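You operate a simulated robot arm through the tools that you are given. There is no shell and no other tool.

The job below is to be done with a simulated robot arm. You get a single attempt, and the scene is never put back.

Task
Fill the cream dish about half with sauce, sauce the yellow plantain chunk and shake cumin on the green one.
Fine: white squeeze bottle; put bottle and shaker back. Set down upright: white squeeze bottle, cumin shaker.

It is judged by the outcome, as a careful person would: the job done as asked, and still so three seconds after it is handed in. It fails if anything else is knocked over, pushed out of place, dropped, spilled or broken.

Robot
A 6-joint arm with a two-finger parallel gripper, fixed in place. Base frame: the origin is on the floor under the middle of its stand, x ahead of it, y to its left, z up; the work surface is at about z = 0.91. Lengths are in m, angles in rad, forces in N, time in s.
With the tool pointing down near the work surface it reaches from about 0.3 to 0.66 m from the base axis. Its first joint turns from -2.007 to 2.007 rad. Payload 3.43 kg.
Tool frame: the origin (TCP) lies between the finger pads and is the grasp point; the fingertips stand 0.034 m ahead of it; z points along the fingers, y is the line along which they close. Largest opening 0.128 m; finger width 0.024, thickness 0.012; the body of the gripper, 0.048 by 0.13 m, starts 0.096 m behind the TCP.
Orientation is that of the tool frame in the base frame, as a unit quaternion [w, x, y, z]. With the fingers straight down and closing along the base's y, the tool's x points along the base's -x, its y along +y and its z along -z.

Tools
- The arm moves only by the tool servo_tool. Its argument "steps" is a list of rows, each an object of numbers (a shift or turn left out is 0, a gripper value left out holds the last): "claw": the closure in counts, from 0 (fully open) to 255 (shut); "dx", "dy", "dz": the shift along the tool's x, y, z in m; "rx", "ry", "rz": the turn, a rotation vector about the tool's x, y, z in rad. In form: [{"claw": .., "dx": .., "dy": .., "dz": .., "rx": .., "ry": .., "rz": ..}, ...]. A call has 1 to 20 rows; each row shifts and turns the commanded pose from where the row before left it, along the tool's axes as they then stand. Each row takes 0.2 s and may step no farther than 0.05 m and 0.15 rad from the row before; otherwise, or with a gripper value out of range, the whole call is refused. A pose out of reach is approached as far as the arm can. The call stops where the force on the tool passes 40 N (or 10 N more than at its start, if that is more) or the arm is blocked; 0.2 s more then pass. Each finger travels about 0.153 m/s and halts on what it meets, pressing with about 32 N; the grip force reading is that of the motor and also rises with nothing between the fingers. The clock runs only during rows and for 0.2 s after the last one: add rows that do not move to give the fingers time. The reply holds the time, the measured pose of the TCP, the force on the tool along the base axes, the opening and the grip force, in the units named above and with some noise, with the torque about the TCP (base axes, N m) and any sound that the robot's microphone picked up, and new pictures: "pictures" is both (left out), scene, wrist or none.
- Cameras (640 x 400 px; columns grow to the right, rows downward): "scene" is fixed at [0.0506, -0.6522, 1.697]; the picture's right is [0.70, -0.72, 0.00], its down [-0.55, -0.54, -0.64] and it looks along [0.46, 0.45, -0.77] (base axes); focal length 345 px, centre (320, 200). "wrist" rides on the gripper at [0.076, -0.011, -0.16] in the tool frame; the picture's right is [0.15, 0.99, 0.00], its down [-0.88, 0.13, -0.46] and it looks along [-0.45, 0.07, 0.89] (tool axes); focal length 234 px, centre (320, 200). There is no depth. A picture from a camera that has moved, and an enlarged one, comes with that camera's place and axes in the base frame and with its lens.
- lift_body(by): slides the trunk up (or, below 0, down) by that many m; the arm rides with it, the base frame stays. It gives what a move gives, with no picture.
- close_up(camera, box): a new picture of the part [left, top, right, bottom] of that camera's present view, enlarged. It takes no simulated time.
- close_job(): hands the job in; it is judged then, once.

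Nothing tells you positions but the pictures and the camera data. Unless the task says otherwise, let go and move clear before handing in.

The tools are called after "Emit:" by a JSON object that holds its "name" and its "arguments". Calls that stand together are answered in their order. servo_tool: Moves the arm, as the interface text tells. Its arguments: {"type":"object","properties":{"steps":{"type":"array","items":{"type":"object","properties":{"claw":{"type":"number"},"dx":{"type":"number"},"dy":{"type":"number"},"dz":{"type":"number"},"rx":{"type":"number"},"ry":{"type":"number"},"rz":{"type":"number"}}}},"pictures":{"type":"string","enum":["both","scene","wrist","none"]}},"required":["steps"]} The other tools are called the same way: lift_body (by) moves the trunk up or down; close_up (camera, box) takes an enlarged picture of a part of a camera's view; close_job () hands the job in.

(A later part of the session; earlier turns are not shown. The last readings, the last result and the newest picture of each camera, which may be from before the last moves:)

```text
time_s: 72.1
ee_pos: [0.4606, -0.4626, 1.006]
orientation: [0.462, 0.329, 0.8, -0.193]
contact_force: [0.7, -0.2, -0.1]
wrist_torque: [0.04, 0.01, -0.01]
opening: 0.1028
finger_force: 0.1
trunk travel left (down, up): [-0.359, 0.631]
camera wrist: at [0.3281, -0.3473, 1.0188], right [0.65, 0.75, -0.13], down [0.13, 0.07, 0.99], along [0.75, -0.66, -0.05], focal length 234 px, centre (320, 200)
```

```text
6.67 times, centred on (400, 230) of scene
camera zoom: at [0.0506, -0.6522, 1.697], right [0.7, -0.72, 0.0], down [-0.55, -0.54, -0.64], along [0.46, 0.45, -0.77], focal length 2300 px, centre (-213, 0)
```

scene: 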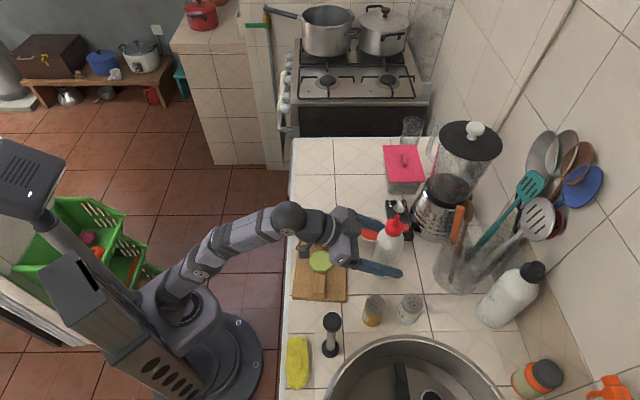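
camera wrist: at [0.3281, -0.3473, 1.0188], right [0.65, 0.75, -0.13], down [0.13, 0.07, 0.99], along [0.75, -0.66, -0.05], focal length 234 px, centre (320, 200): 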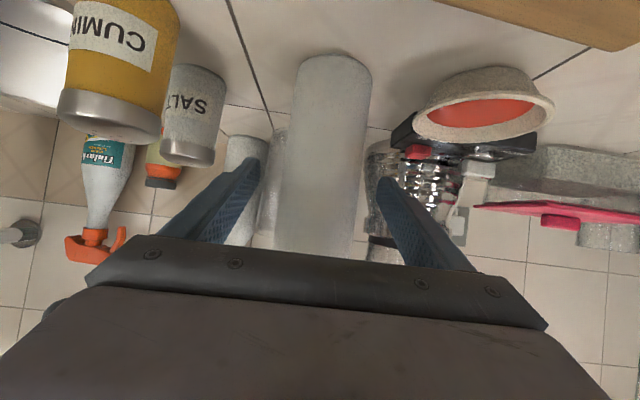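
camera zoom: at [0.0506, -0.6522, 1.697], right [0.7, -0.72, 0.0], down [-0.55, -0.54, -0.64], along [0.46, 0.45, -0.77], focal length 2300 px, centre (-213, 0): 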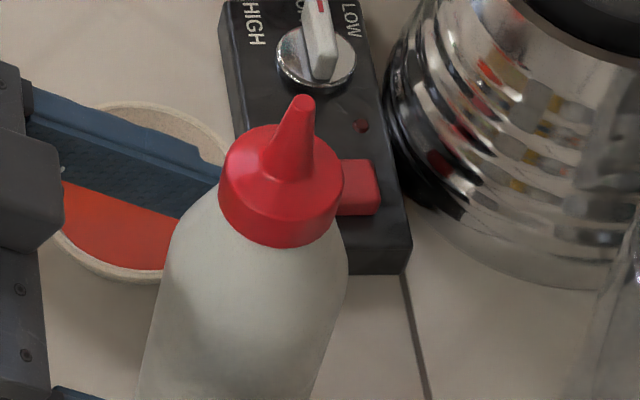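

The bottle stands upright where it was. I back the gripper straight out, then raise the trunk to prepare for the cumin shaker at about (0.347, −0.528).

Emit:
{"name": "servo_tool", "arguments": {"steps": [{"dx": 0.0175, "dz": -0.0303}, {"dx": 0.0175, "dz": -0.0303}, {"dx": 0.0175, "dz": -0.0303}, {"dx": 0.0175, "dz": -0.0303}, {}], "pictures": "none"}}

Emit:
{"name": "lift_body", "arguments": {"by": 0.066}}

Emit:
{"name": "servo_tool", "arguments": {"steps": [{}], "pictures": "both"}}

Emit:
{"name": "close_up", "arguments": {"camera": "scene", "box": [280, 200, 440, 300]}}

```text
time_s: 73.3
ee_pos: [0.3619, -0.3641, 1.004]
orientation: [0.462, 0.329, 0.8, -0.194]
contact_force: [-0.6, 0.1, 0.5]
wrist_torque: [0.03, 0.02, 0.01]
opening: 0.1027
finger_force: 0.1
trunk travel left (down, up): [-0.359, 0.631]
```

```text
time_s: 74.3
ee_pos: [0.3605, -0.3651, 1.0704]
orientation: [0.463, 0.329, 0.8, -0.193]
contact_force: [0.2, -0.8, 0.8]
wrist_torque: [0.0, 0.0, 0.01]
opening: 0.1026
finger_force: 0.0
trunk travel left (down, up): [-0.425, 0.565]
```

```text
time_s: 74.8
ee_pos: [0.3606, -0.3645, 1.0699]
orientation: [0.462, 0.329, 0.8, -0.193]
contact_force: [0.2, -0.1, -0.2]
wrist_torque: [-0.01, 0.0, 0.04]
opening: 0.1031
finger_force: 0.0
trunk travel left (down, up): [-0.425, 0.565]
camera wrist: at [0.2288, -0.2488, 1.0843], right [0.65, 0.75, -0.13], down [0.13, 0.07, 0.99], along [0.75, -0.66, -0.05], focal length 234 px, centre (320, 200)
```

scene: 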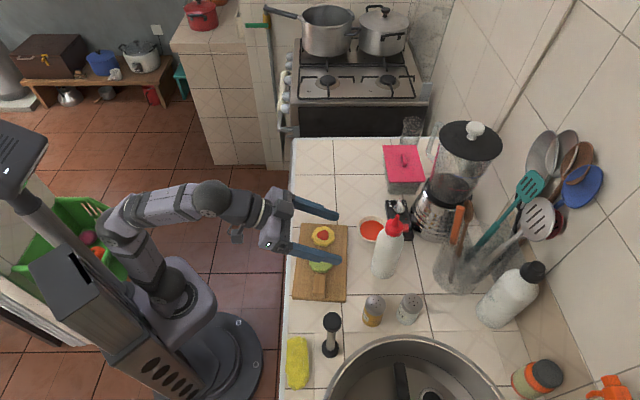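
wrist: 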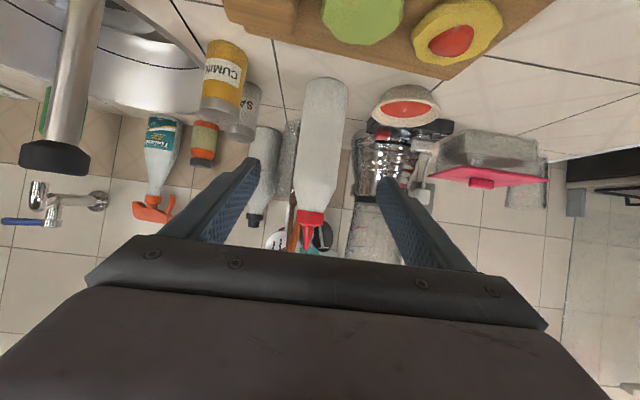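

```text
4.00 times, centred on (360, 250) of scene
camera zoom: at [0.0506, -0.6522, 1.697], right [0.7, -0.72, 0.0], down [-0.55, -0.54, -0.64], along [0.46, 0.45, -0.77], focal length 1380 px, centre (160, 0)
```

zoom: 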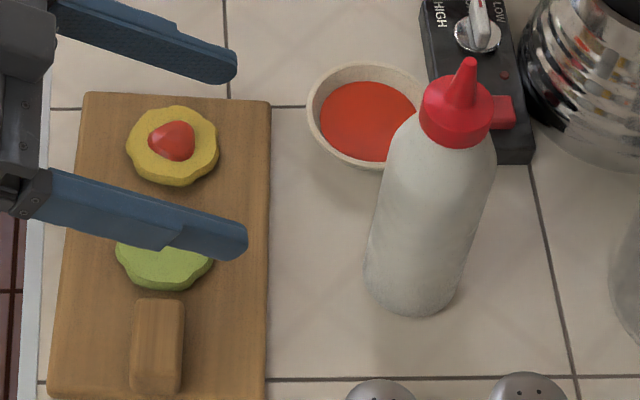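

The sauce dome sits cleanly on the yellow chunk and the bottle stands back in place. Now I turn the tool toward azimuth −75° and pitch to −40° for the shaker, with fingers set to about 0.075 m.

Emit:
{"name": "servo_tool", "arguments": {"steps": [{"rx": 0.1134, "ry": 0.0436, "rz": 0.0655, "claw": 105}, {"rx": 0.1134, "ry": 0.0436, "rz": 0.0655}, {"rx": 0.1134, "ry": 0.0436, "rz": 0.0655}, {"rx": 0.1134, "ry": 0.0436, "rz": 0.0655}, {}], "pictures": "both"}}

```text
time_s: 76.0
ee_pos: [0.3614, -0.3653, 1.0713]
orientation: [0.327, 0.541, 0.723, -0.278]
contact_force: [-0.6, -0.6, -0.2]
wrist_torque: [0.0, -0.02, -0.01]
opening: 0.075
finger_force: 0.0
trunk travel left (down, up): [-0.425, 0.565]
camera wrist: at [0.308, -0.2023, 1.1136], right [0.92, 0.34, -0.16], down [0.22, -0.15, 0.96], along [0.31, -0.93, -0.22], focal length 234 px, centre (320, 200)
```

scene: 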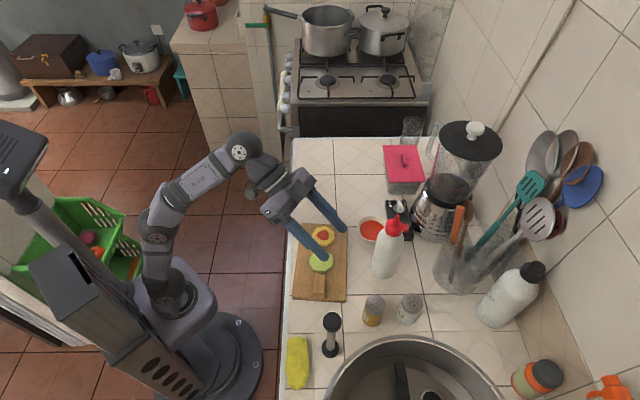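
wrist: 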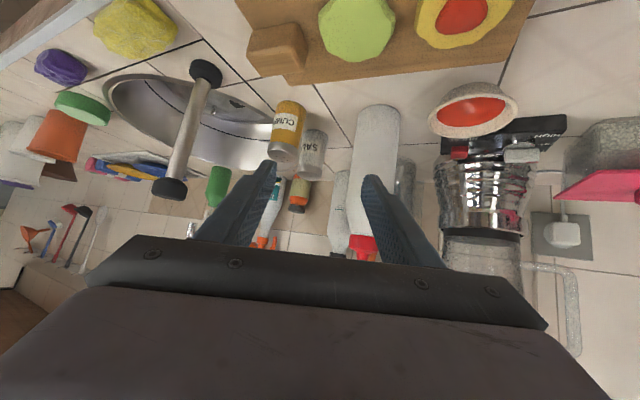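

The heading is good with a 3° roll error, which I correct while moving to a stand-off point 10 cm back along the tool axis from the shaker.

Emit:
{"name": "servo_tool", "arguments": {"steps": [{"rz": 0.062}, {"dx": -0.0027, "dy": -0.0168, "dz": 0.0298}, {"dx": -0.0027, "dy": -0.0168, "dz": 0.0298}, {"dx": -0.0027, "dy": -0.0168, "dz": 0.0298}, {}], "pictures": "both"}}

Emit:
{"name": "close_up", "arguments": {"camera": "scene", "box": [280, 250, 440, 350]}}

```text
time_s: 77.2
ee_pos: [0.3277, -0.4469, 1.0205]
orientation: [0.336, 0.563, 0.706, -0.268]
contact_force: [-0.1, -0.6, 0.4]
wrist_torque: [0.01, -0.02, 0.0]
opening: 0.0753
finger_force: 0.1
trunk travel left (down, up): [-0.425, 0.565]
camera wrist: at [0.2791, -0.2839, 1.0632], right [0.94, 0.31, -0.11], down [0.17, -0.17, 0.97], along [0.28, -0.94, -0.21], focal length 234 px, centre (320, 200)
```

scene: 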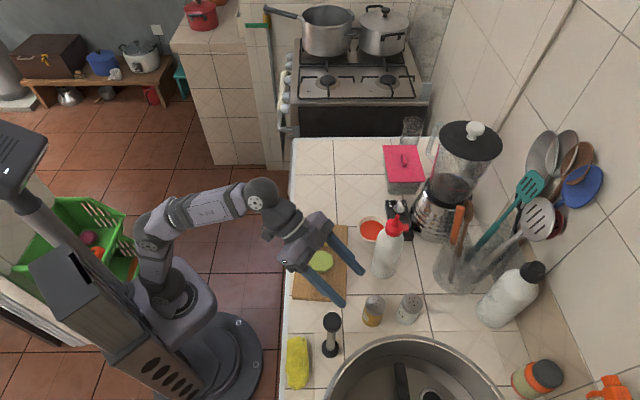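
wrist: 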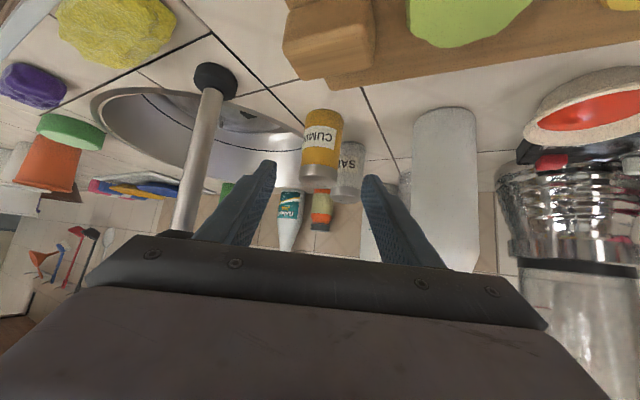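

```text
4.00 times, centred on (360, 300) of scene
camera zoom: at [0.0506, -0.6522, 1.697], right [0.7, -0.72, 0.0], down [-0.55, -0.54, -0.64], along [0.46, 0.45, -0.77], focal length 1380 px, centre (160, -200)
```

zoom: 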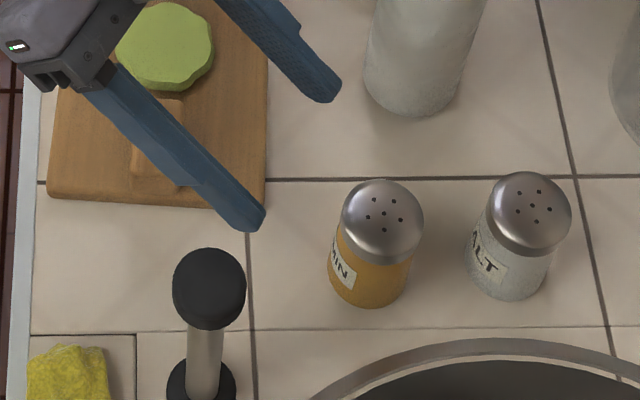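

The shaker lines up between the fingers. I advance along the tool axis in stages.

Emit:
{"name": "servo_tool", "arguments": {"steps": [{"dx": -0.0015, "dz": 0.025}, {"dx": -0.0015, "dz": 0.025}, {"dx": -0.0015, "dz": 0.02}, {}], "pictures": "both"}}

Emit:
{"name": "close_up", "arguments": {"camera": "scene", "box": [310, 270, 438, 350]}}

```text
time_s: 78.2
ee_pos: [0.3424, -0.5053, 0.9801]
orientation: [0.336, 0.563, 0.707, -0.266]
contact_force: [0.2, 0.0, 0.4]
wrist_torque: [0.01, -0.01, -0.01]
opening: 0.0756
finger_force: 0.1
trunk travel left (down, up): [-0.425, 0.565]
camera wrist: at [0.2927, -0.3401, 1.0218], right [0.94, 0.31, -0.11], down [0.17, -0.17, 0.97], along [0.28, -0.94, -0.21], focal length 234 px, centre (320, 200)
```

scene: 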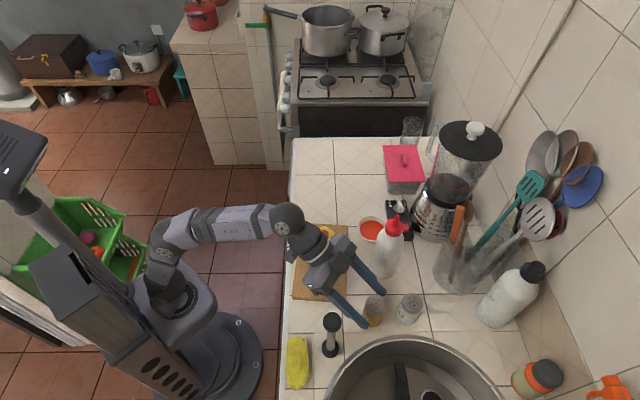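
wrist: 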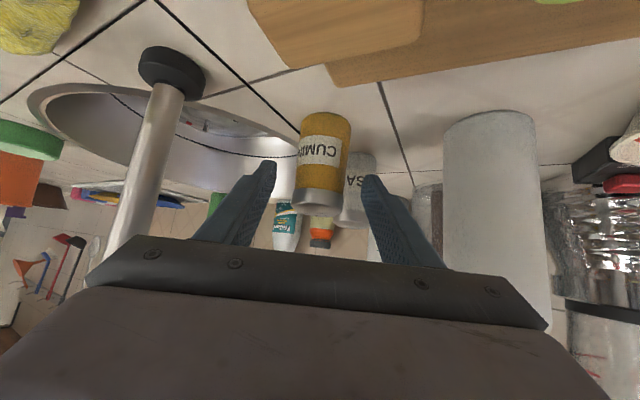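

```text
5.00 times, centred on (374, 310) of scene
camera zoom: at [0.0506, -0.6522, 1.697], right [0.7, -0.72, 0.0], down [-0.55, -0.54, -0.64], along [0.46, 0.45, -0.77], focal length 1725 px, centre (50, -350)
```

zoom: 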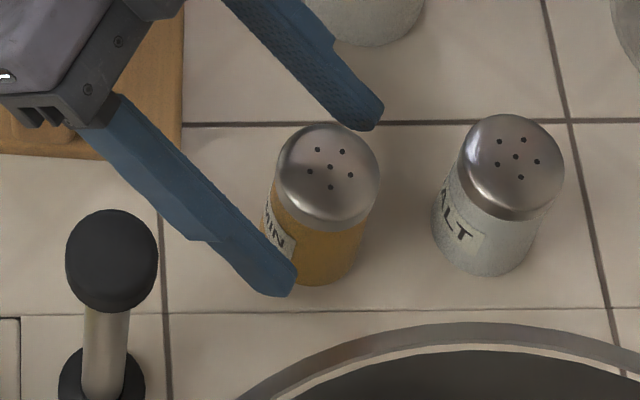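

Well centred. I advance the last 3 cm and close on the shaker in increments.

Emit:
{"name": "servo_tool", "arguments": {"steps": [{"dx": -0.001, "dz": 0.015, "dy": 0.0008}, {"dx": -0.001, "dz": 0.013, "dy": 0.0007}, {}, {"claw": 140}, {}, {}], "pictures": "both"}}

Emit:
{"name": "close_up", "arguments": {"camera": "scene", "box": [310, 270, 438, 350]}}

```text
time_s: 79.5
ee_pos: [0.3483, -0.5251, 0.9644]
orientation: [0.336, 0.563, 0.706, -0.267]
contact_force: [0.7, 0.1, 0.2]
wrist_torque: [0.02, 0.04, -0.04]
opening: 0.0577
finger_force: 0.1
trunk travel left (down, up): [-0.425, 0.565]
camera wrist: at [0.2991, -0.3615, 1.0061], right [0.94, 0.31, -0.11], down [0.17, -0.17, 0.97], along [0.28, -0.94, -0.21], focal length 234 px, centre (320, 200)
```

scene: 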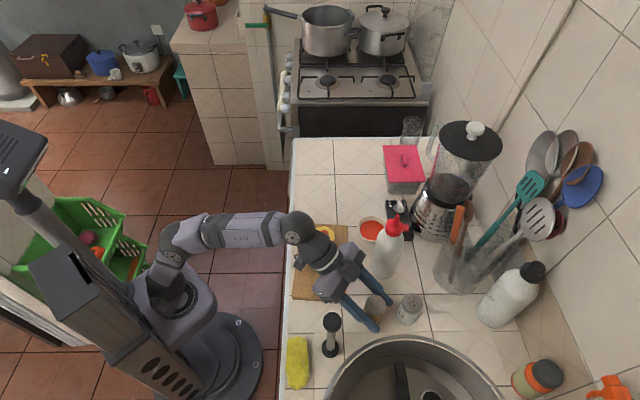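
wrist: 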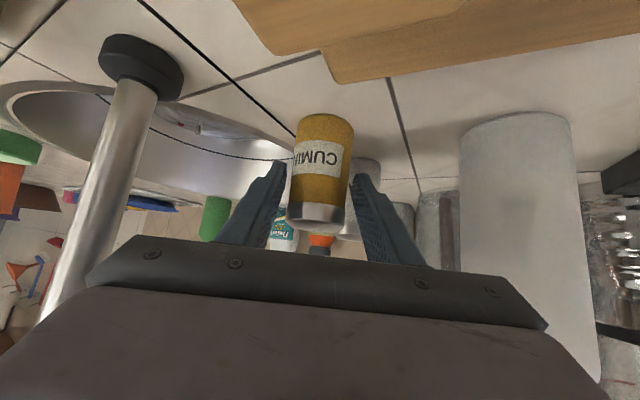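

```text
5.00 times, centred on (374, 310) of scene
camera zoom: at [0.0506, -0.6522, 1.697], right [0.7, -0.72, 0.0], down [-0.55, -0.54, -0.64], along [0.46, 0.45, -0.77], focal length 1725 px, centre (50, -350)
```

zoom: 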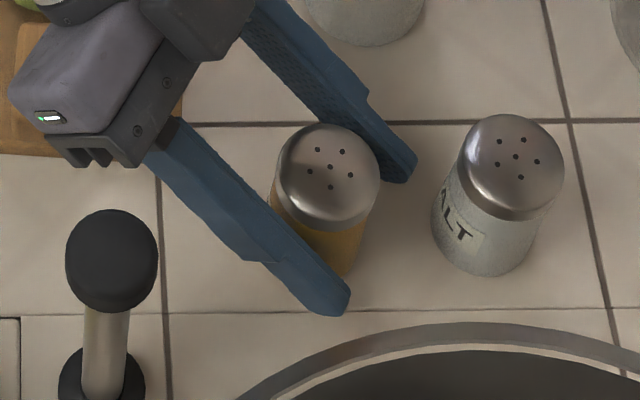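

Fingers straddle the shaker. I close further in small increments to find contact.

Emit:
{"name": "servo_tool", "arguments": {"steps": [{"claw": 150}, {}], "pictures": "none"}}

Emit:
{"name": "servo_tool", "arguments": {"steps": [{"claw": 158}, {}], "pictures": "none"}}

Emit:
{"name": "servo_tool", "arguments": {"steps": [{"claw": 163}, {}], "pictures": "none"}}

Emit:
{"name": "servo_tool", "arguments": {"steps": [{"claw": 167}, {}], "pictures": "wrist"}}

```text
time_s: 80.2
ee_pos: [0.349, -0.5253, 0.9643]
orientation: [0.337, 0.562, 0.706, -0.267]
contact_force: [0.7, 0.4, -1.1]
wrist_torque: [0.03, -0.02, -0.01]
opening: 0.0527
finger_force: 0.0
trunk travel left (down, up): [-0.425, 0.565]
```

```text
time_s: 80.8
ee_pos: [0.3491, -0.5272, 0.9649]
orientation: [0.335, 0.563, 0.707, -0.267]
contact_force: [-1.2, 0.2, 0.3]
wrist_torque: [0.0, 0.02, 0.0]
opening: 0.0485
finger_force: 0.1
trunk travel left (down, up): [-0.425, 0.565]
```

```text
time_s: 81.3
ee_pos: [0.3502, -0.5256, 0.9651]
orientation: [0.336, 0.563, 0.707, -0.267]
contact_force: [0.5, 0.2, 0.7]
wrist_torque: [0.02, 0.05, -0.05]
opening: 0.0464
finger_force: 0.2
trunk travel left (down, up): [-0.425, 0.565]
```

```text
time_s: 82.0
ee_pos: [0.3481, -0.526, 0.9646]
orientation: [0.336, 0.563, 0.706, -0.267]
contact_force: [0.5, 0.2, 0.3]
wrist_torque: [-0.01, -0.02, -0.01]
opening: 0.0442
finger_force: 0.3
trunk travel left (down, up): [-0.425, 0.565]
camera wrist: at [0.2991, -0.3615, 1.0062], right [0.94, 0.31, -0.11], down [0.17, -0.17, 0.97], along [0.28, -0.94, -0.21], focal length 234 px, centre (320, 200)
```

wrist: 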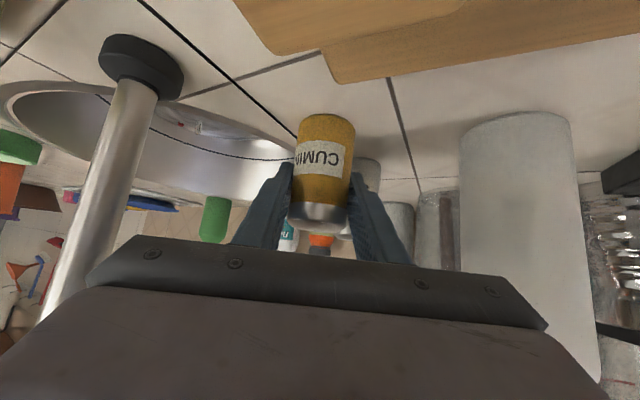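

Almost touching; I continue closing.

Emit:
{"name": "servo_tool", "arguments": {"steps": [{"claw": 170}, {}], "pictures": "none"}}

Emit:
{"name": "servo_tool", "arguments": {"steps": [{"claw": 173}, {}], "pictures": "none"}}

Emit:
{"name": "servo_tool", "arguments": {"steps": [{"claw": 176}, {}], "pictures": "none"}}

Emit:
{"name": "servo_tool", "arguments": {"steps": [{"claw": 180}, {}], "pictures": "wrist"}}

```text
time_s: 82.5
ee_pos: [0.3485, -0.5252, 0.9649]
orientation: [0.336, 0.563, 0.706, -0.267]
contact_force: [0.2, -0.9, 0.1]
wrist_torque: [0.01, -0.01, 0.01]
opening: 0.0434
finger_force: 1.2
trunk travel left (down, up): [-0.425, 0.565]
```

```text
time_s: 83.2
ee_pos: [0.3488, -0.5272, 0.965]
orientation: [0.336, 0.563, 0.707, -0.266]
contact_force: [-0.1, 0.2, 0.5]
wrist_torque: [0.01, 0.02, 0.04]
opening: 0.0425
finger_force: 32.0
trunk travel left (down, up): [-0.425, 0.565]
```

```text
time_s: 83.8
ee_pos: [0.3489, -0.5261, 0.9655]
orientation: [0.336, 0.563, 0.706, -0.267]
contact_force: [-0.5, 0.0, 1.2]
wrist_torque: [-0.03, 0.0, 0.02]
opening: 0.0424
finger_force: 31.9
trunk travel left (down, up): [-0.425, 0.565]
```

```text
time_s: 84.3
ee_pos: [0.349, -0.5251, 0.9642]
orientation: [0.336, 0.563, 0.707, -0.266]
contact_force: [-0.1, 0.8, 0.5]
wrist_torque: [-0.01, -0.02, 0.05]
opening: 0.0426
finger_force: 32.0
trunk travel left (down, up): [-0.425, 0.565]
camera wrist: at [0.2991, -0.3615, 1.0062], right [0.94, 0.31, -0.11], down [0.17, -0.17, 0.97], along [0.28, -0.94, -0.21], focal length 234 px, centre (320, 200)
```

wrist: 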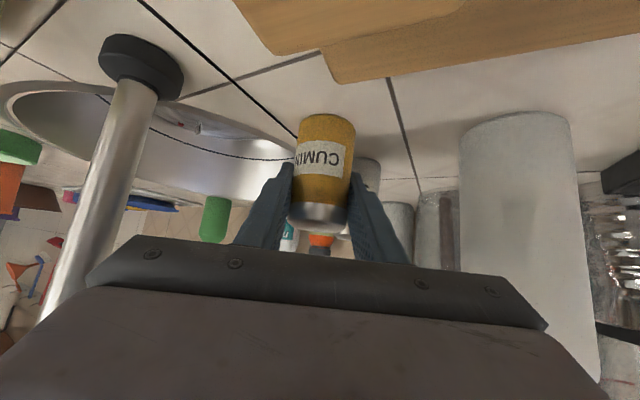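

The shaker is gripped firmly (0.0425 m, 32 N). I lift it with the trunk and check.

Emit:
{"name": "lift_body", "arguments": {"by": 0.04}}

Emit:
{"name": "servo_tool", "arguments": {"steps": [{}], "pictures": "both"}}

Emit:
{"name": "close_up", "arguments": {"camera": "scene", "box": [310, 250, 438, 330]}}

```text
time_s: 85.2
ee_pos: [0.3495, -0.5252, 1.0049]
orientation: [0.336, 0.563, 0.707, -0.267]
contact_force: [-0.5, -0.1, -1.2]
wrist_torque: [0.02, -0.03, 0.05]
opening: 0.0423
finger_force: 31.7
trunk travel left (down, up): [-0.465, 0.525]
```

```text
time_s: 85.6
ee_pos: [0.3486, -0.5265, 1.0035]
orientation: [0.337, 0.562, 0.707, -0.266]
contact_force: [0.1, -0.4, 0.0]
wrist_torque: [-0.02, 0.02, 0.01]
opening: 0.0425
finger_force: 32.1
trunk travel left (down, up): [-0.465, 0.525]
camera wrist: at [0.2992, -0.3616, 1.0461], right [0.94, 0.31, -0.11], down [0.17, -0.17, 0.97], along [0.28, -0.94, -0.21], focal length 234 px, centre (320, 200)
```

scene: 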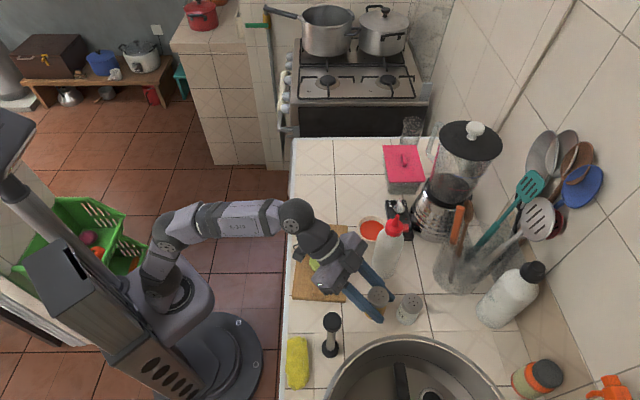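
wrist: 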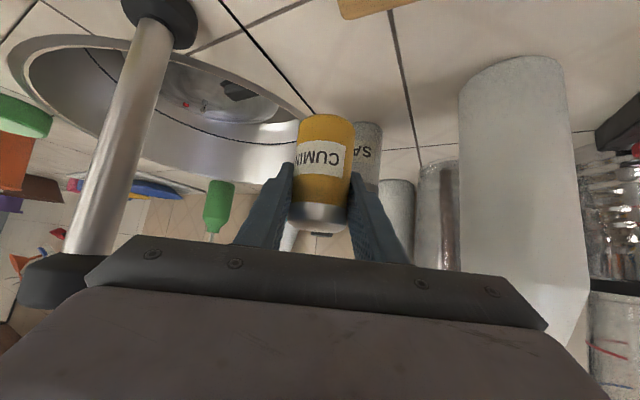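

```text
5.00 times, centred on (374, 290) of scene
camera zoom: at [0.0506, -0.6522, 1.697], right [0.7, -0.72, 0.0], down [-0.55, -0.54, -0.64], along [0.46, 0.45, -0.77], focal length 1725 px, centre (50, -250)
```

zoom: 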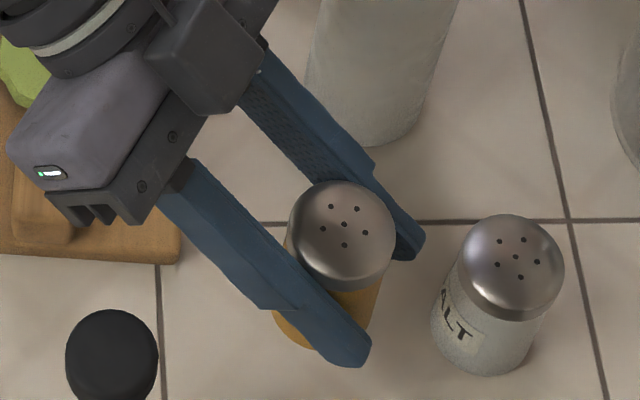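

The shaker is lifted and rigid in the grip. I carry it up and back over the board, pitching the tool up to about −20° on the way.

Emit:
{"name": "servo_tool", "arguments": {"steps": [{"ry": -0.083, "dx": -0.0065, "dy": 0.0091, "dz": -0.0396}, {"ry": -0.083, "dx": -0.0099, "dy": 0.0091, "dz": -0.0389}, {"ry": -0.083, "dx": -0.0132, "dy": 0.0091, "dz": -0.0379}, {"ry": -0.083, "dx": -0.0165, "dy": 0.0091, "dz": -0.0366}, {}], "pictures": "scene"}}

```text
time_s: 86.8
ee_pos: [0.3611, -0.415, 1.1256]
orientation: [0.449, 0.511, 0.641, -0.356]
contact_force: [-0.6, 0.0, -1.2]
wrist_torque: [0.04, 0.05, -0.01]
opening: 0.0422
finger_force: 32.2
trunk travel left (down, up): [-0.465, 0.525]
```

scene: 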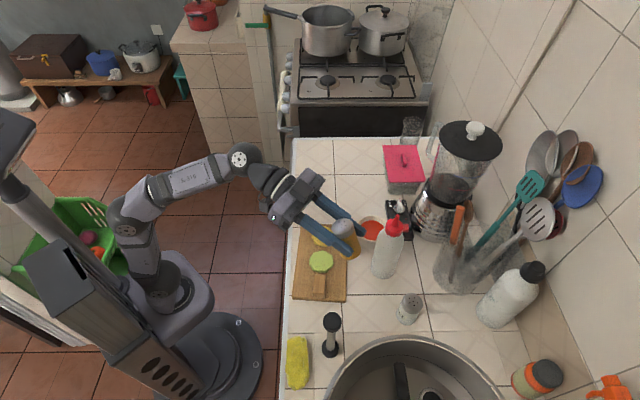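

Pose as planned. I raise 6 cm with the arm and then lower the trunk 12 cm so the wrist can turn the shaker over.

Emit:
{"name": "servo_tool", "arguments": {"steps": [{"dx": -0.0282, "dz": -0.0103}, {"dx": -0.0282, "dz": -0.0103}, {}], "pictures": "none"}}

Emit:
{"name": "lift_body", "arguments": {"by": -0.12}}

```text
time_s: 87.6
ee_pos: [0.3599, -0.4153, 1.1856]
orientation: [0.448, 0.511, 0.641, -0.357]
contact_force: [0.4, -0.7, -0.3]
wrist_torque: [-0.01, -0.03, 0.02]
opening: 0.0424
finger_force: 31.8
trunk travel left (down, up): [-0.465, 0.525]
```

```text
time_s: 89.1
ee_pos: [0.3593, -0.416, 1.0646]
orientation: [0.447, 0.512, 0.64, -0.357]
contact_force: [0.5, -0.5, -0.1]
wrist_torque: [0.0, -0.01, -0.03]
opening: 0.0422
finger_force: 32.3
trunk travel left (down, up): [-0.345, 0.645]
```

Now I level the tool and move so the shaker is over the green chunk at about (0.364, −0.347), then begin rolling it over.

Emit:
{"name": "servo_tool", "arguments": {"steps": [{"ry": -0.1163}, {"ry": -0.1163}, {"ry": -0.1163}, {"dx": 0.0075, "dy": 0.0098, "dz": -0.0211}, {"dx": 0.0075, "dy": 0.0098, "dz": -0.0211}, {}], "pictures": "both"}}

Emit:
{"name": "close_up", "arguments": {"camera": "scene", "box": [280, 200, 408, 280]}}

```text
time_s: 90.5
ee_pos: [0.3699, -0.3695, 1.0514]
orientation: [0.553, 0.44, 0.553, -0.44]
contact_force: [0.3, -0.4, -1.5]
wrist_torque: [0.01, -0.05, 0.01]
opening: 0.0427
finger_force: 32.2
trunk travel left (down, up): [-0.345, 0.645]
camera wrist: at [0.3226, -0.2173, 0.9748], right [0.96, 0.22, -0.15], down [0.02, 0.47, 0.88], along [0.26, -0.85, 0.45], focal length 234 px, centre (320, 200)
```

scene: 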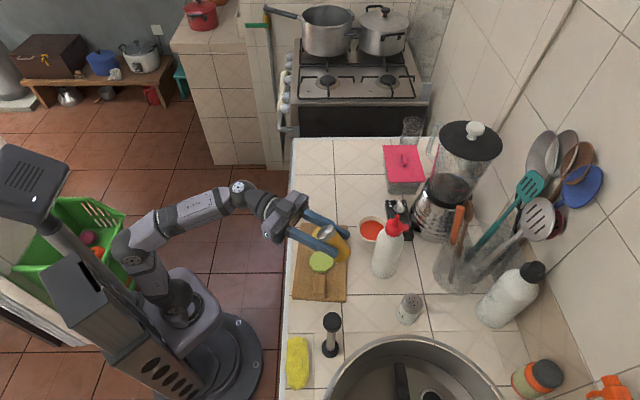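
wrist: 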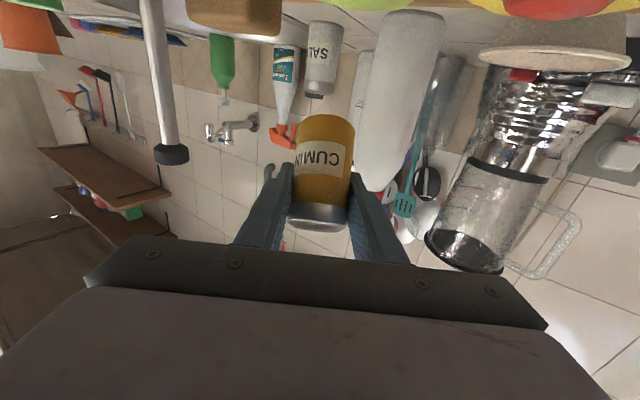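

```text
5.00 times, centred on (344, 240) of scene
camera zoom: at [0.0506, -0.6522, 1.697], right [0.7, -0.72, 0.0], down [-0.55, -0.54, -0.64], along [0.46, 0.45, -0.77], focal length 1725 px, centre (200, 0)
```

zoom: 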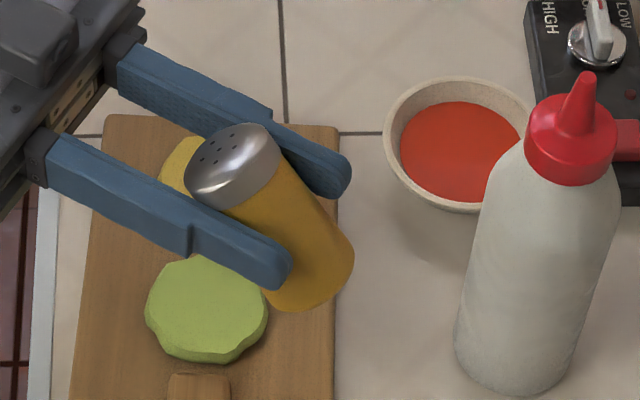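

The tool is level with the shaker's cap above the green chunk. I roll the first ~100° about the cap centre.

Emit:
{"name": "servo_tool", "arguments": {"steps": [{"rz": -0.148, "dy": -0.0044}, {"rz": -0.148, "dy": -0.0044}, {"rz": -0.148, "dy": -0.0044}, {"rz": -0.148, "dy": -0.0044}, {"rz": -0.148, "dy": -0.0044}, {"rz": -0.148, "dy": -0.0044}, {"rz": -0.148, "dy": -0.0044}, {"rz": -0.148, "dy": -0.0044}, {"rz": -0.148, "dy": -0.0044}, {"rz": -0.148, "dy": -0.0044}], "pictures": "both"}}

Emit:
{"name": "close_up", "arguments": {"camera": "scene", "box": [280, 200, 408, 280]}}

```text
time_s: 92.7
ee_pos: [0.3404, -0.3768, 1.0757]
orientation: [0.111, -0.048, 0.707, -0.697]
contact_force: [-0.2, 0.1, -1.1]
wrist_torque: [0.0, -0.04, -0.02]
opening: 0.0424
finger_force: 32.3
trunk travel left (down, up): [-0.345, 0.645]
camera wrist: at [0.2287, -0.239, 1.0796], right [-0.06, -0.01, -1.0], down [0.76, 0.64, -0.05], along [0.64, -0.77, -0.03], focal length 234 px, centre (320, 200)
```

scene: 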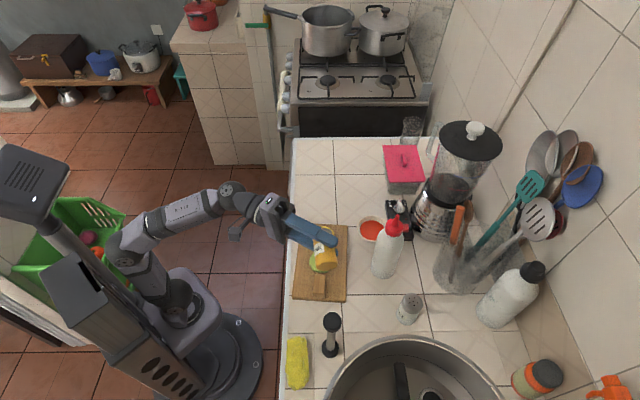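
wrist: 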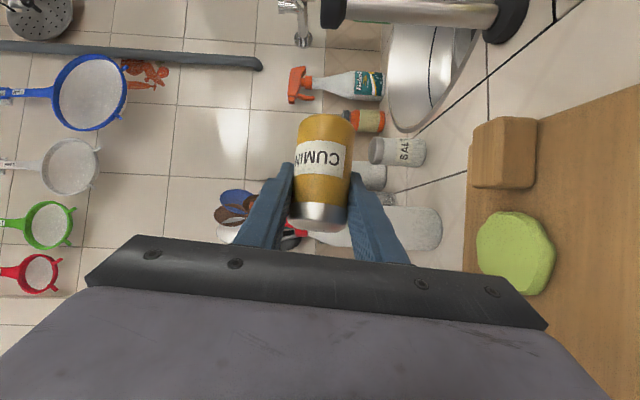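

```text
5.00 times, centred on (344, 240) of scene
camera zoom: at [0.0506, -0.6522, 1.697], right [0.7, -0.72, 0.0], down [-0.55, -0.54, -0.64], along [0.46, 0.45, -0.77], focal length 1725 px, centre (200, 0)
```

zoom: 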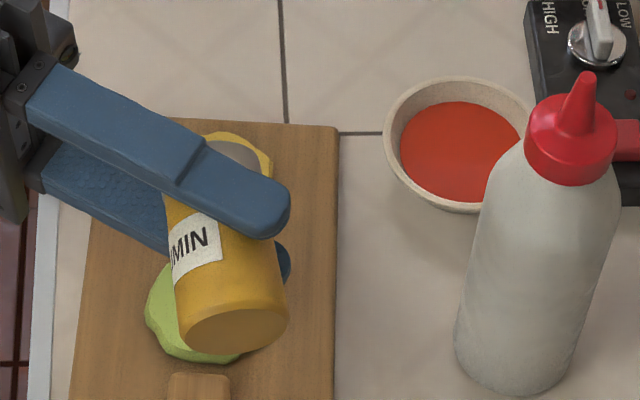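

The cap is over the green chunk (about (0.364, −0.347)). I keep rolling about the cap while lowering, in two halves.

Emit:
{"name": "servo_tool", "arguments": {"steps": [{"rz": -0.138, "dx": 0.0001, "dy": 0.0025}, {"rz": -0.138, "dx": -0.0008, "dy": 0.0025}, {"rz": -0.138, "dx": -0.0017, "dy": 0.0023}, {"rz": -0.138, "dx": -0.0026, "dy": 0.002}, {"rz": -0.138, "dx": -0.0034, "dy": 0.0016}], "pictures": "both"}}

Emit:
{"name": "close_up", "arguments": {"camera": "scene", "box": [280, 200, 408, 280]}}

```text
time_s: 93.9
ee_pos: [0.3443, -0.3755, 1.0613]
orientation: [0.132, 0.285, -0.648, 0.694]
contact_force: [0.7, 0.5, -1.2]
wrist_torque: [-0.02, -0.01, 0.0]
opening: 0.0423
finger_force: 31.3
trunk travel left (down, up): [-0.345, 0.645]
camera wrist: at [0.2544, -0.2333, 1.1144], right [-0.66, -0.15, -0.73], down [0.53, 0.59, -0.6], along [0.52, -0.79, -0.31], focal length 234 px, centre (320, 200)
```

scene: 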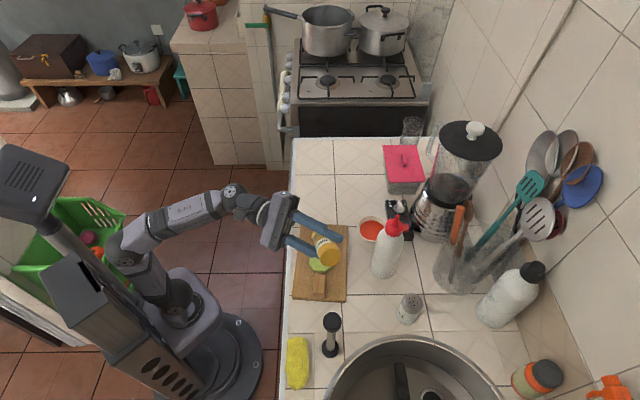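
wrist: 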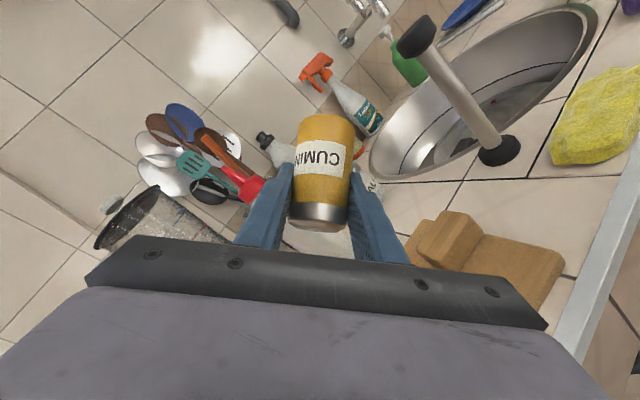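

```text
5.00 times, centred on (344, 240) of scene
camera zoom: at [0.0506, -0.6522, 1.697], right [0.7, -0.72, 0.0], down [-0.55, -0.54, -0.64], along [0.46, 0.45, -0.77], focal length 1725 px, centre (200, 0)
```

zoom: 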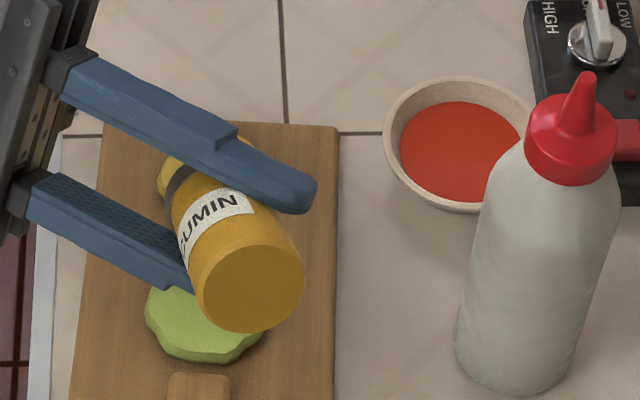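

Tilt is about 116° with the cap still over the green chunk. I continue rolling toward inverted and lowering.

Emit:
{"name": "servo_tool", "arguments": {"steps": [{"rz": -0.138, "dx": -0.0049, "dy": 0.002}, {"rz": -0.138, "dx": -0.0057, "dy": 0.0013}, {"rz": -0.138, "dx": -0.0063, "dy": 0.0005}, {"rz": -0.138, "dx": -0.0069, "dy": -0.0004}], "pictures": "scene"}}

Emit:
{"name": "close_up", "arguments": {"camera": "scene", "box": [280, 200, 408, 280]}}

```text
time_s: 94.9
ee_pos: [0.3584, -0.3723, 1.0422]
orientation: [0.316, 0.451, -0.546, 0.632]
contact_force: [-0.6, 1.0, -1.1]
wrist_torque: [0.02, 0.0, 0.04]
opening: 0.0423
finger_force: 31.5
trunk travel left (down, up): [-0.345, 0.645]
```

scene: 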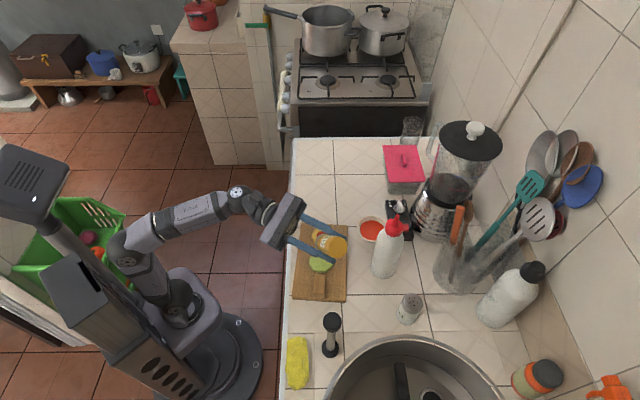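

```text
5.00 times, centred on (344, 240) of scene
camera zoom: at [0.0506, -0.6522, 1.697], right [0.7, -0.72, 0.0], down [-0.55, -0.54, -0.64], along [0.46, 0.45, -0.77], focal length 1725 px, centre (200, 0)
```

zoom: 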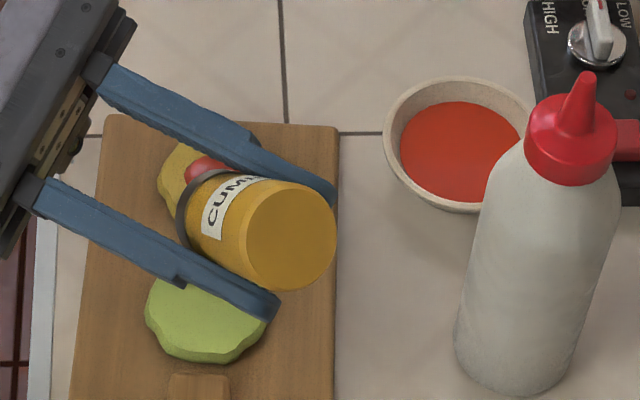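

The cap is above the green chunk and hole side is down about 45°. I finish the roll, lower the cap to roughly 5 cm above the chunk and nudge it toward the chunk's centre.

Emit:
{"name": "servo_tool", "arguments": {"steps": [{"rz": -0.138, "dx": -0.0077, "dy": 0.0031, "dz": 0.0047}, {"rz": -0.138, "dx": -0.0098, "dy": -0.002}, {"rz": -0.138, "dx": -0.01, "dy": -0.0034}, {}], "pictures": "both"}}

Emit:
{"name": "close_up", "arguments": {"camera": "scene", "box": [290, 215, 370, 265]}}

```text
time_s: 95.9
ee_pos: [0.3694, -0.3734, 1.0145]
orientation: [0.439, 0.553, -0.442, 0.553]
contact_force: [1.3, 0.0, -0.8]
wrist_torque: [0.05, -0.02, 0.0]
opening: 0.0423
finger_force: 32.2
trunk travel left (down, up): [-0.345, 0.645]
camera wrist: at [0.3443, -0.2171, 1.091], right [-0.96, -0.22, 0.14], down [-0.23, 0.42, -0.88], along [0.14, -0.88, -0.45], focal length 234 px, centre (320, 200)
```

scene: 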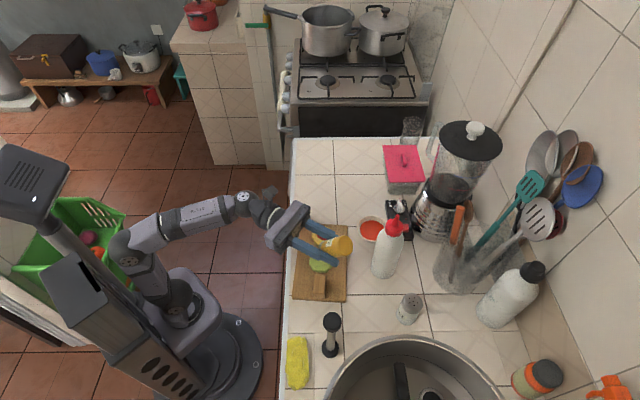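
wrist: 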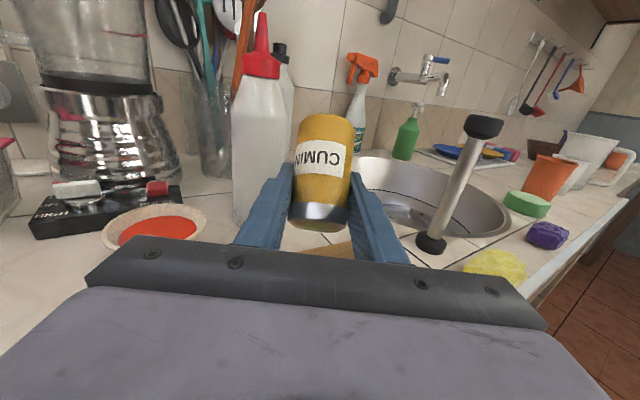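

```text
8.00 times, centred on (330, 240) of scene
camera zoom: at [0.0506, -0.6522, 1.697], right [0.7, -0.72, 0.0], down [-0.55, -0.54, -0.64], along [0.46, 0.45, -0.77], focal length 2760 px, centre (240, -120)
```

zoom: 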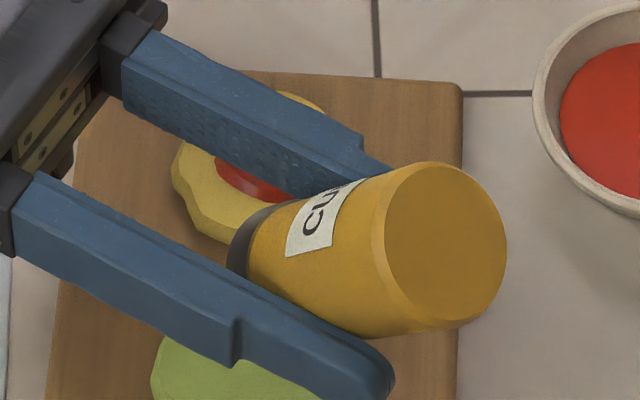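

No cumin has fallen yet with the shaker still. I shake it up and down over the green chunk.

Emit:
{"name": "servo_tool", "arguments": {"steps": [{"dx": 0.02}, {"dx": -0.02}, {"dx": 0.02}, {"dx": -0.02}], "pictures": "scene"}}

Emit:
{"name": "close_up", "arguments": {"camera": "scene", "box": [290, 225, 370, 275]}}

```text
time_s: 96.9
ee_pos: [0.3688, -0.3734, 1.0157]
orientation: [0.438, 0.552, -0.443, 0.553]
contact_force: [-0.5, -0.6, -1.3]
wrist_torque: [0.01, -0.02, 0.02]
opening: 0.0425
finger_force: 32.0
trunk travel left (down, up): [-0.345, 0.645]
```

scene: 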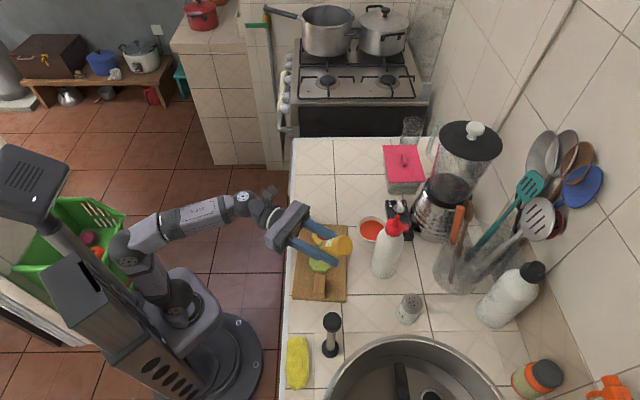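

```text
8.00 times, centred on (330, 250) of scene
camera zoom: at [0.0506, -0.6522, 1.697], right [0.7, -0.72, 0.0], down [-0.55, -0.54, -0.64], along [0.46, 0.45, -0.77], focal length 2760 px, centre (240, -200)
```

zoom: 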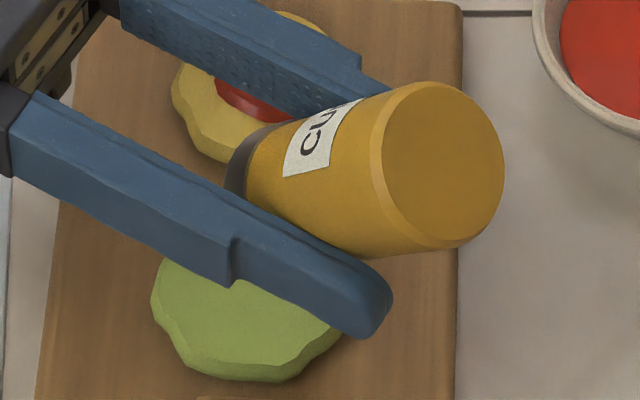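

No specks yet. I shake harder with a 4 cm stroke.

Emit:
{"name": "servo_tool", "arguments": {"steps": [{"dx": 0.04}, {"dx": -0.04}, {"dx": 0.04}, {"dx": -0.04}, {"dx": 0.04}, {"dx": -0.04}], "pictures": "scene"}}

Emit:
{"name": "close_up", "arguments": {"camera": "scene", "box": [290, 225, 370, 275]}}

```text
time_s: 98.3
ee_pos: [0.3691, -0.3759, 1.0147]
orientation: [0.438, 0.552, -0.443, 0.554]
contact_force: [-0.1, 0.0, -1.9]
wrist_torque: [0.02, 0.03, -0.03]
opening: 0.0425
finger_force: 32.2
trunk travel left (down, up): [-0.345, 0.645]
```

scene: 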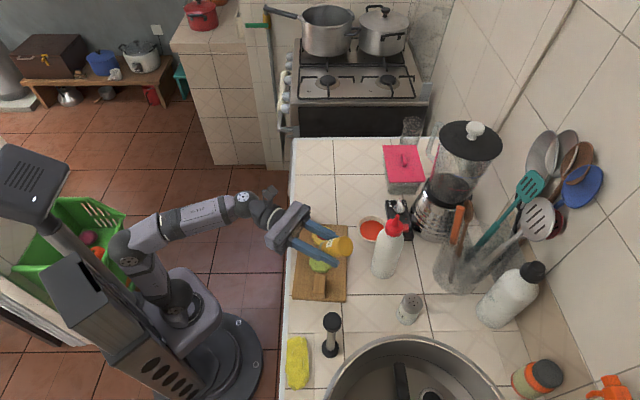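

```text
8.00 times, centred on (330, 250) of scene
camera zoom: at [0.0506, -0.6522, 1.697], right [0.7, -0.72, 0.0], down [-0.55, -0.54, -0.64], along [0.46, 0.45, -0.77], focal length 2760 px, centre (240, -200)
```

zoom: 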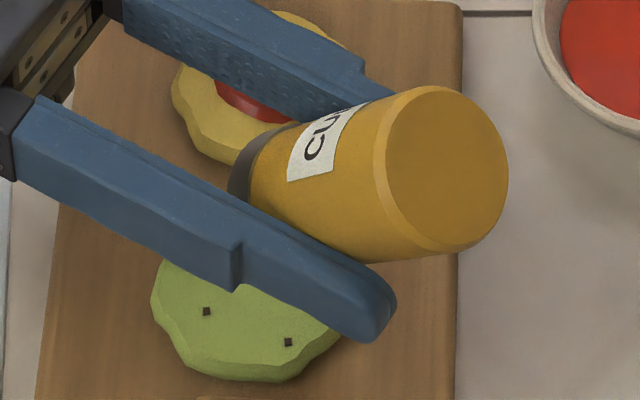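

Cumin specks are now landing on the green chunk. I give it another few strokes.

Emit:
{"name": "servo_tool", "arguments": {"steps": [{"dx": 0.04}, {"dx": -0.04}, {"dx": 0.04}, {"dx": -0.04}, {"dx": 0.04}, {"dx": -0.04}], "pictures": "none"}}

Emit:
{"name": "close_up", "arguments": {"camera": "scene", "box": [290, 225, 370, 275]}}

```text
time_s: 99.7
ee_pos: [0.3695, -0.3745, 1.0158]
orientation: [0.438, 0.552, -0.443, 0.554]
contact_force: [-1.0, -0.1, -1.7]
wrist_torque: [0.04, -0.01, 0.04]
opening: 0.0427
finger_force: 31.7
trunk travel left (down, up): [-0.345, 0.645]
```

```text
8.00 times, centred on (330, 250) of scene
camera zoom: at [0.0506, -0.6522, 1.697], right [0.7, -0.72, 0.0], down [-0.55, -0.54, -0.64], along [0.46, 0.45, -0.77], focal length 2760 px, centre (240, -200)
```

zoom: 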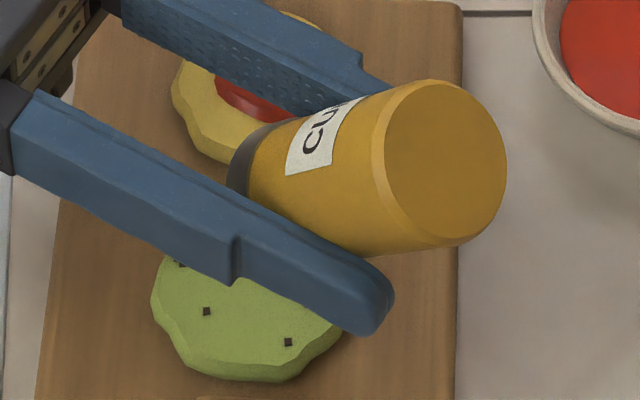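

A third speck landed near the edge, so that is enough. I raise gently and roll the shaker back upright, then inspect the chunk.

Emit:
{"name": "servo_tool", "arguments": {"steps": [{"dx": 0.01}, {"dx": 0.0125}, {"dx": 0.0125}, {"dx": 0.01}, {"rz": 0.1}, {"rz": 0.148, "dy": 0.0044}, {"rz": 0.148, "dy": 0.0044}, {"rz": 0.148, "dy": 0.0044}, {"rz": 0.148, "dy": 0.0044}, {"rz": 0.148, "dy": 0.0044}, {"rz": 0.148, "dy": 0.0044}, {"rz": 0.148, "dy": 0.0044}, {"rz": 0.148, "dy": 0.0044}, {"rz": 0.148, "dy": 0.0044}, {"rz": 0.148, "dy": 0.0044}, {"rz": 0.148, "dy": 0.0044}], "pictures": "scene"}}

Emit:
{"name": "close_up", "arguments": {"camera": "scene", "box": [290, 225, 370, 275]}}

```text
time_s: 103.1
ee_pos: [0.3398, -0.3808, 1.0281]
orientation: [0.138, -0.022, 0.707, -0.693]
contact_force: [0.1, 0.5, -1.0]
wrist_torque: [0.02, -0.02, 0.02]
opening: 0.0423
finger_force: 32.1
trunk travel left (down, up): [-0.345, 0.645]
```

scene: 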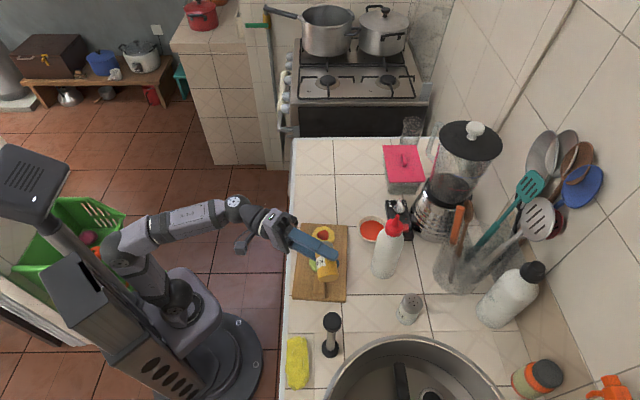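

```text
8.00 times, centred on (330, 250) of scene
camera zoom: at [0.0506, -0.6522, 1.697], right [0.7, -0.72, 0.0], down [-0.55, -0.54, -0.64], along [0.46, 0.45, -0.77], focal length 2760 px, centre (240, -200)
```

zoom: 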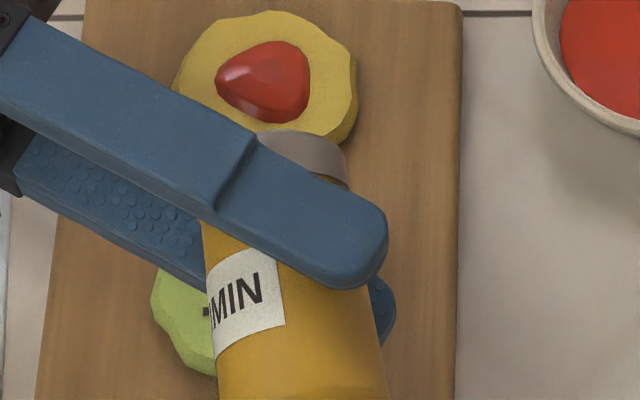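

No stray cumin on the board is visible so far. I raise a bit and finish rolling the shaker upright.

Emit:
{"name": "servo_tool", "arguments": {"steps": [{"dx": -0.0035, "dy": -0.0197}, {"dx": -0.0035, "dy": -0.0197}, {"rz": 0.1405}, {"rz": 0.1405}, {"rz": 0.1405}, {"rz": 0.1405}, {"rz": 0.1405}, {"rz": 0.1405}, {"rz": 0.1405}, {"rz": 0.1405}, {"rz": 0.1405}, {"rz": 0.1405}, {}], "pictures": "both"}}

Emit:
{"name": "close_up", "arguments": {"camera": "scene", "box": [290, 225, 370, 275]}}

```text
time_s: 105.9
ee_pos: [0.3407, -0.3817, 1.0686]
orientation: [0.553, 0.44, 0.555, -0.44]
contact_force: [-0.3, -0.4, -1.4]
wrist_torque: [-0.02, 0.01, -0.02]
opening: 0.0425
finger_force: 31.9
trunk travel left (down, up): [-0.345, 0.645]
camera wrist: at [0.2943, -0.2287, 0.9922], right [0.96, 0.22, -0.15], down [0.03, 0.47, 0.88], along [0.27, -0.85, 0.45], focal length 234 px, centre (320, 200)
```

scene: 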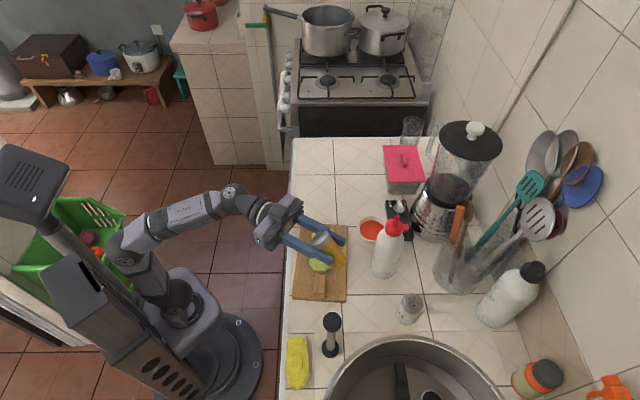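
wrist: 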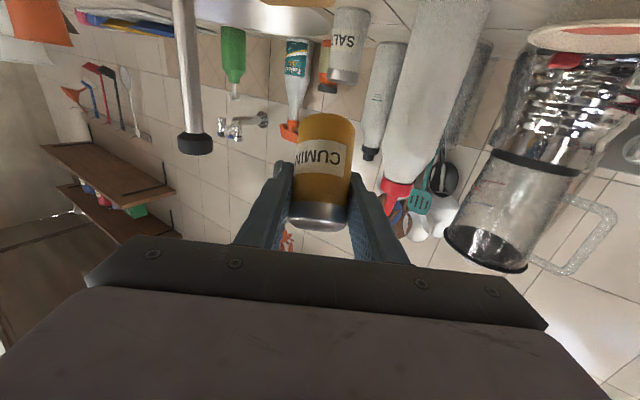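

```text
8.00 times, centred on (330, 250) of scene
camera zoom: at [0.0506, -0.6522, 1.697], right [0.7, -0.72, 0.0], down [-0.55, -0.54, -0.64], along [0.46, 0.45, -0.77], focal length 2760 px, centre (240, -200)
```

zoom: 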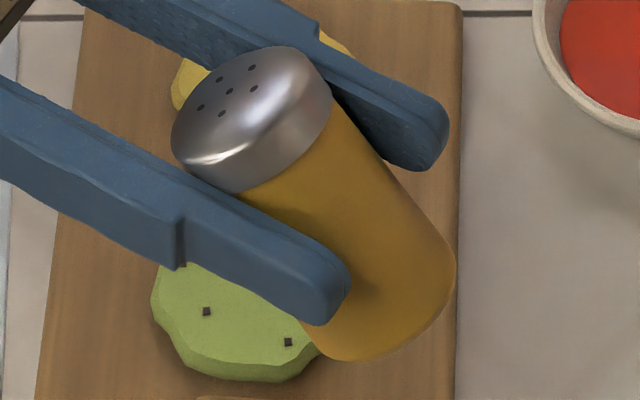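

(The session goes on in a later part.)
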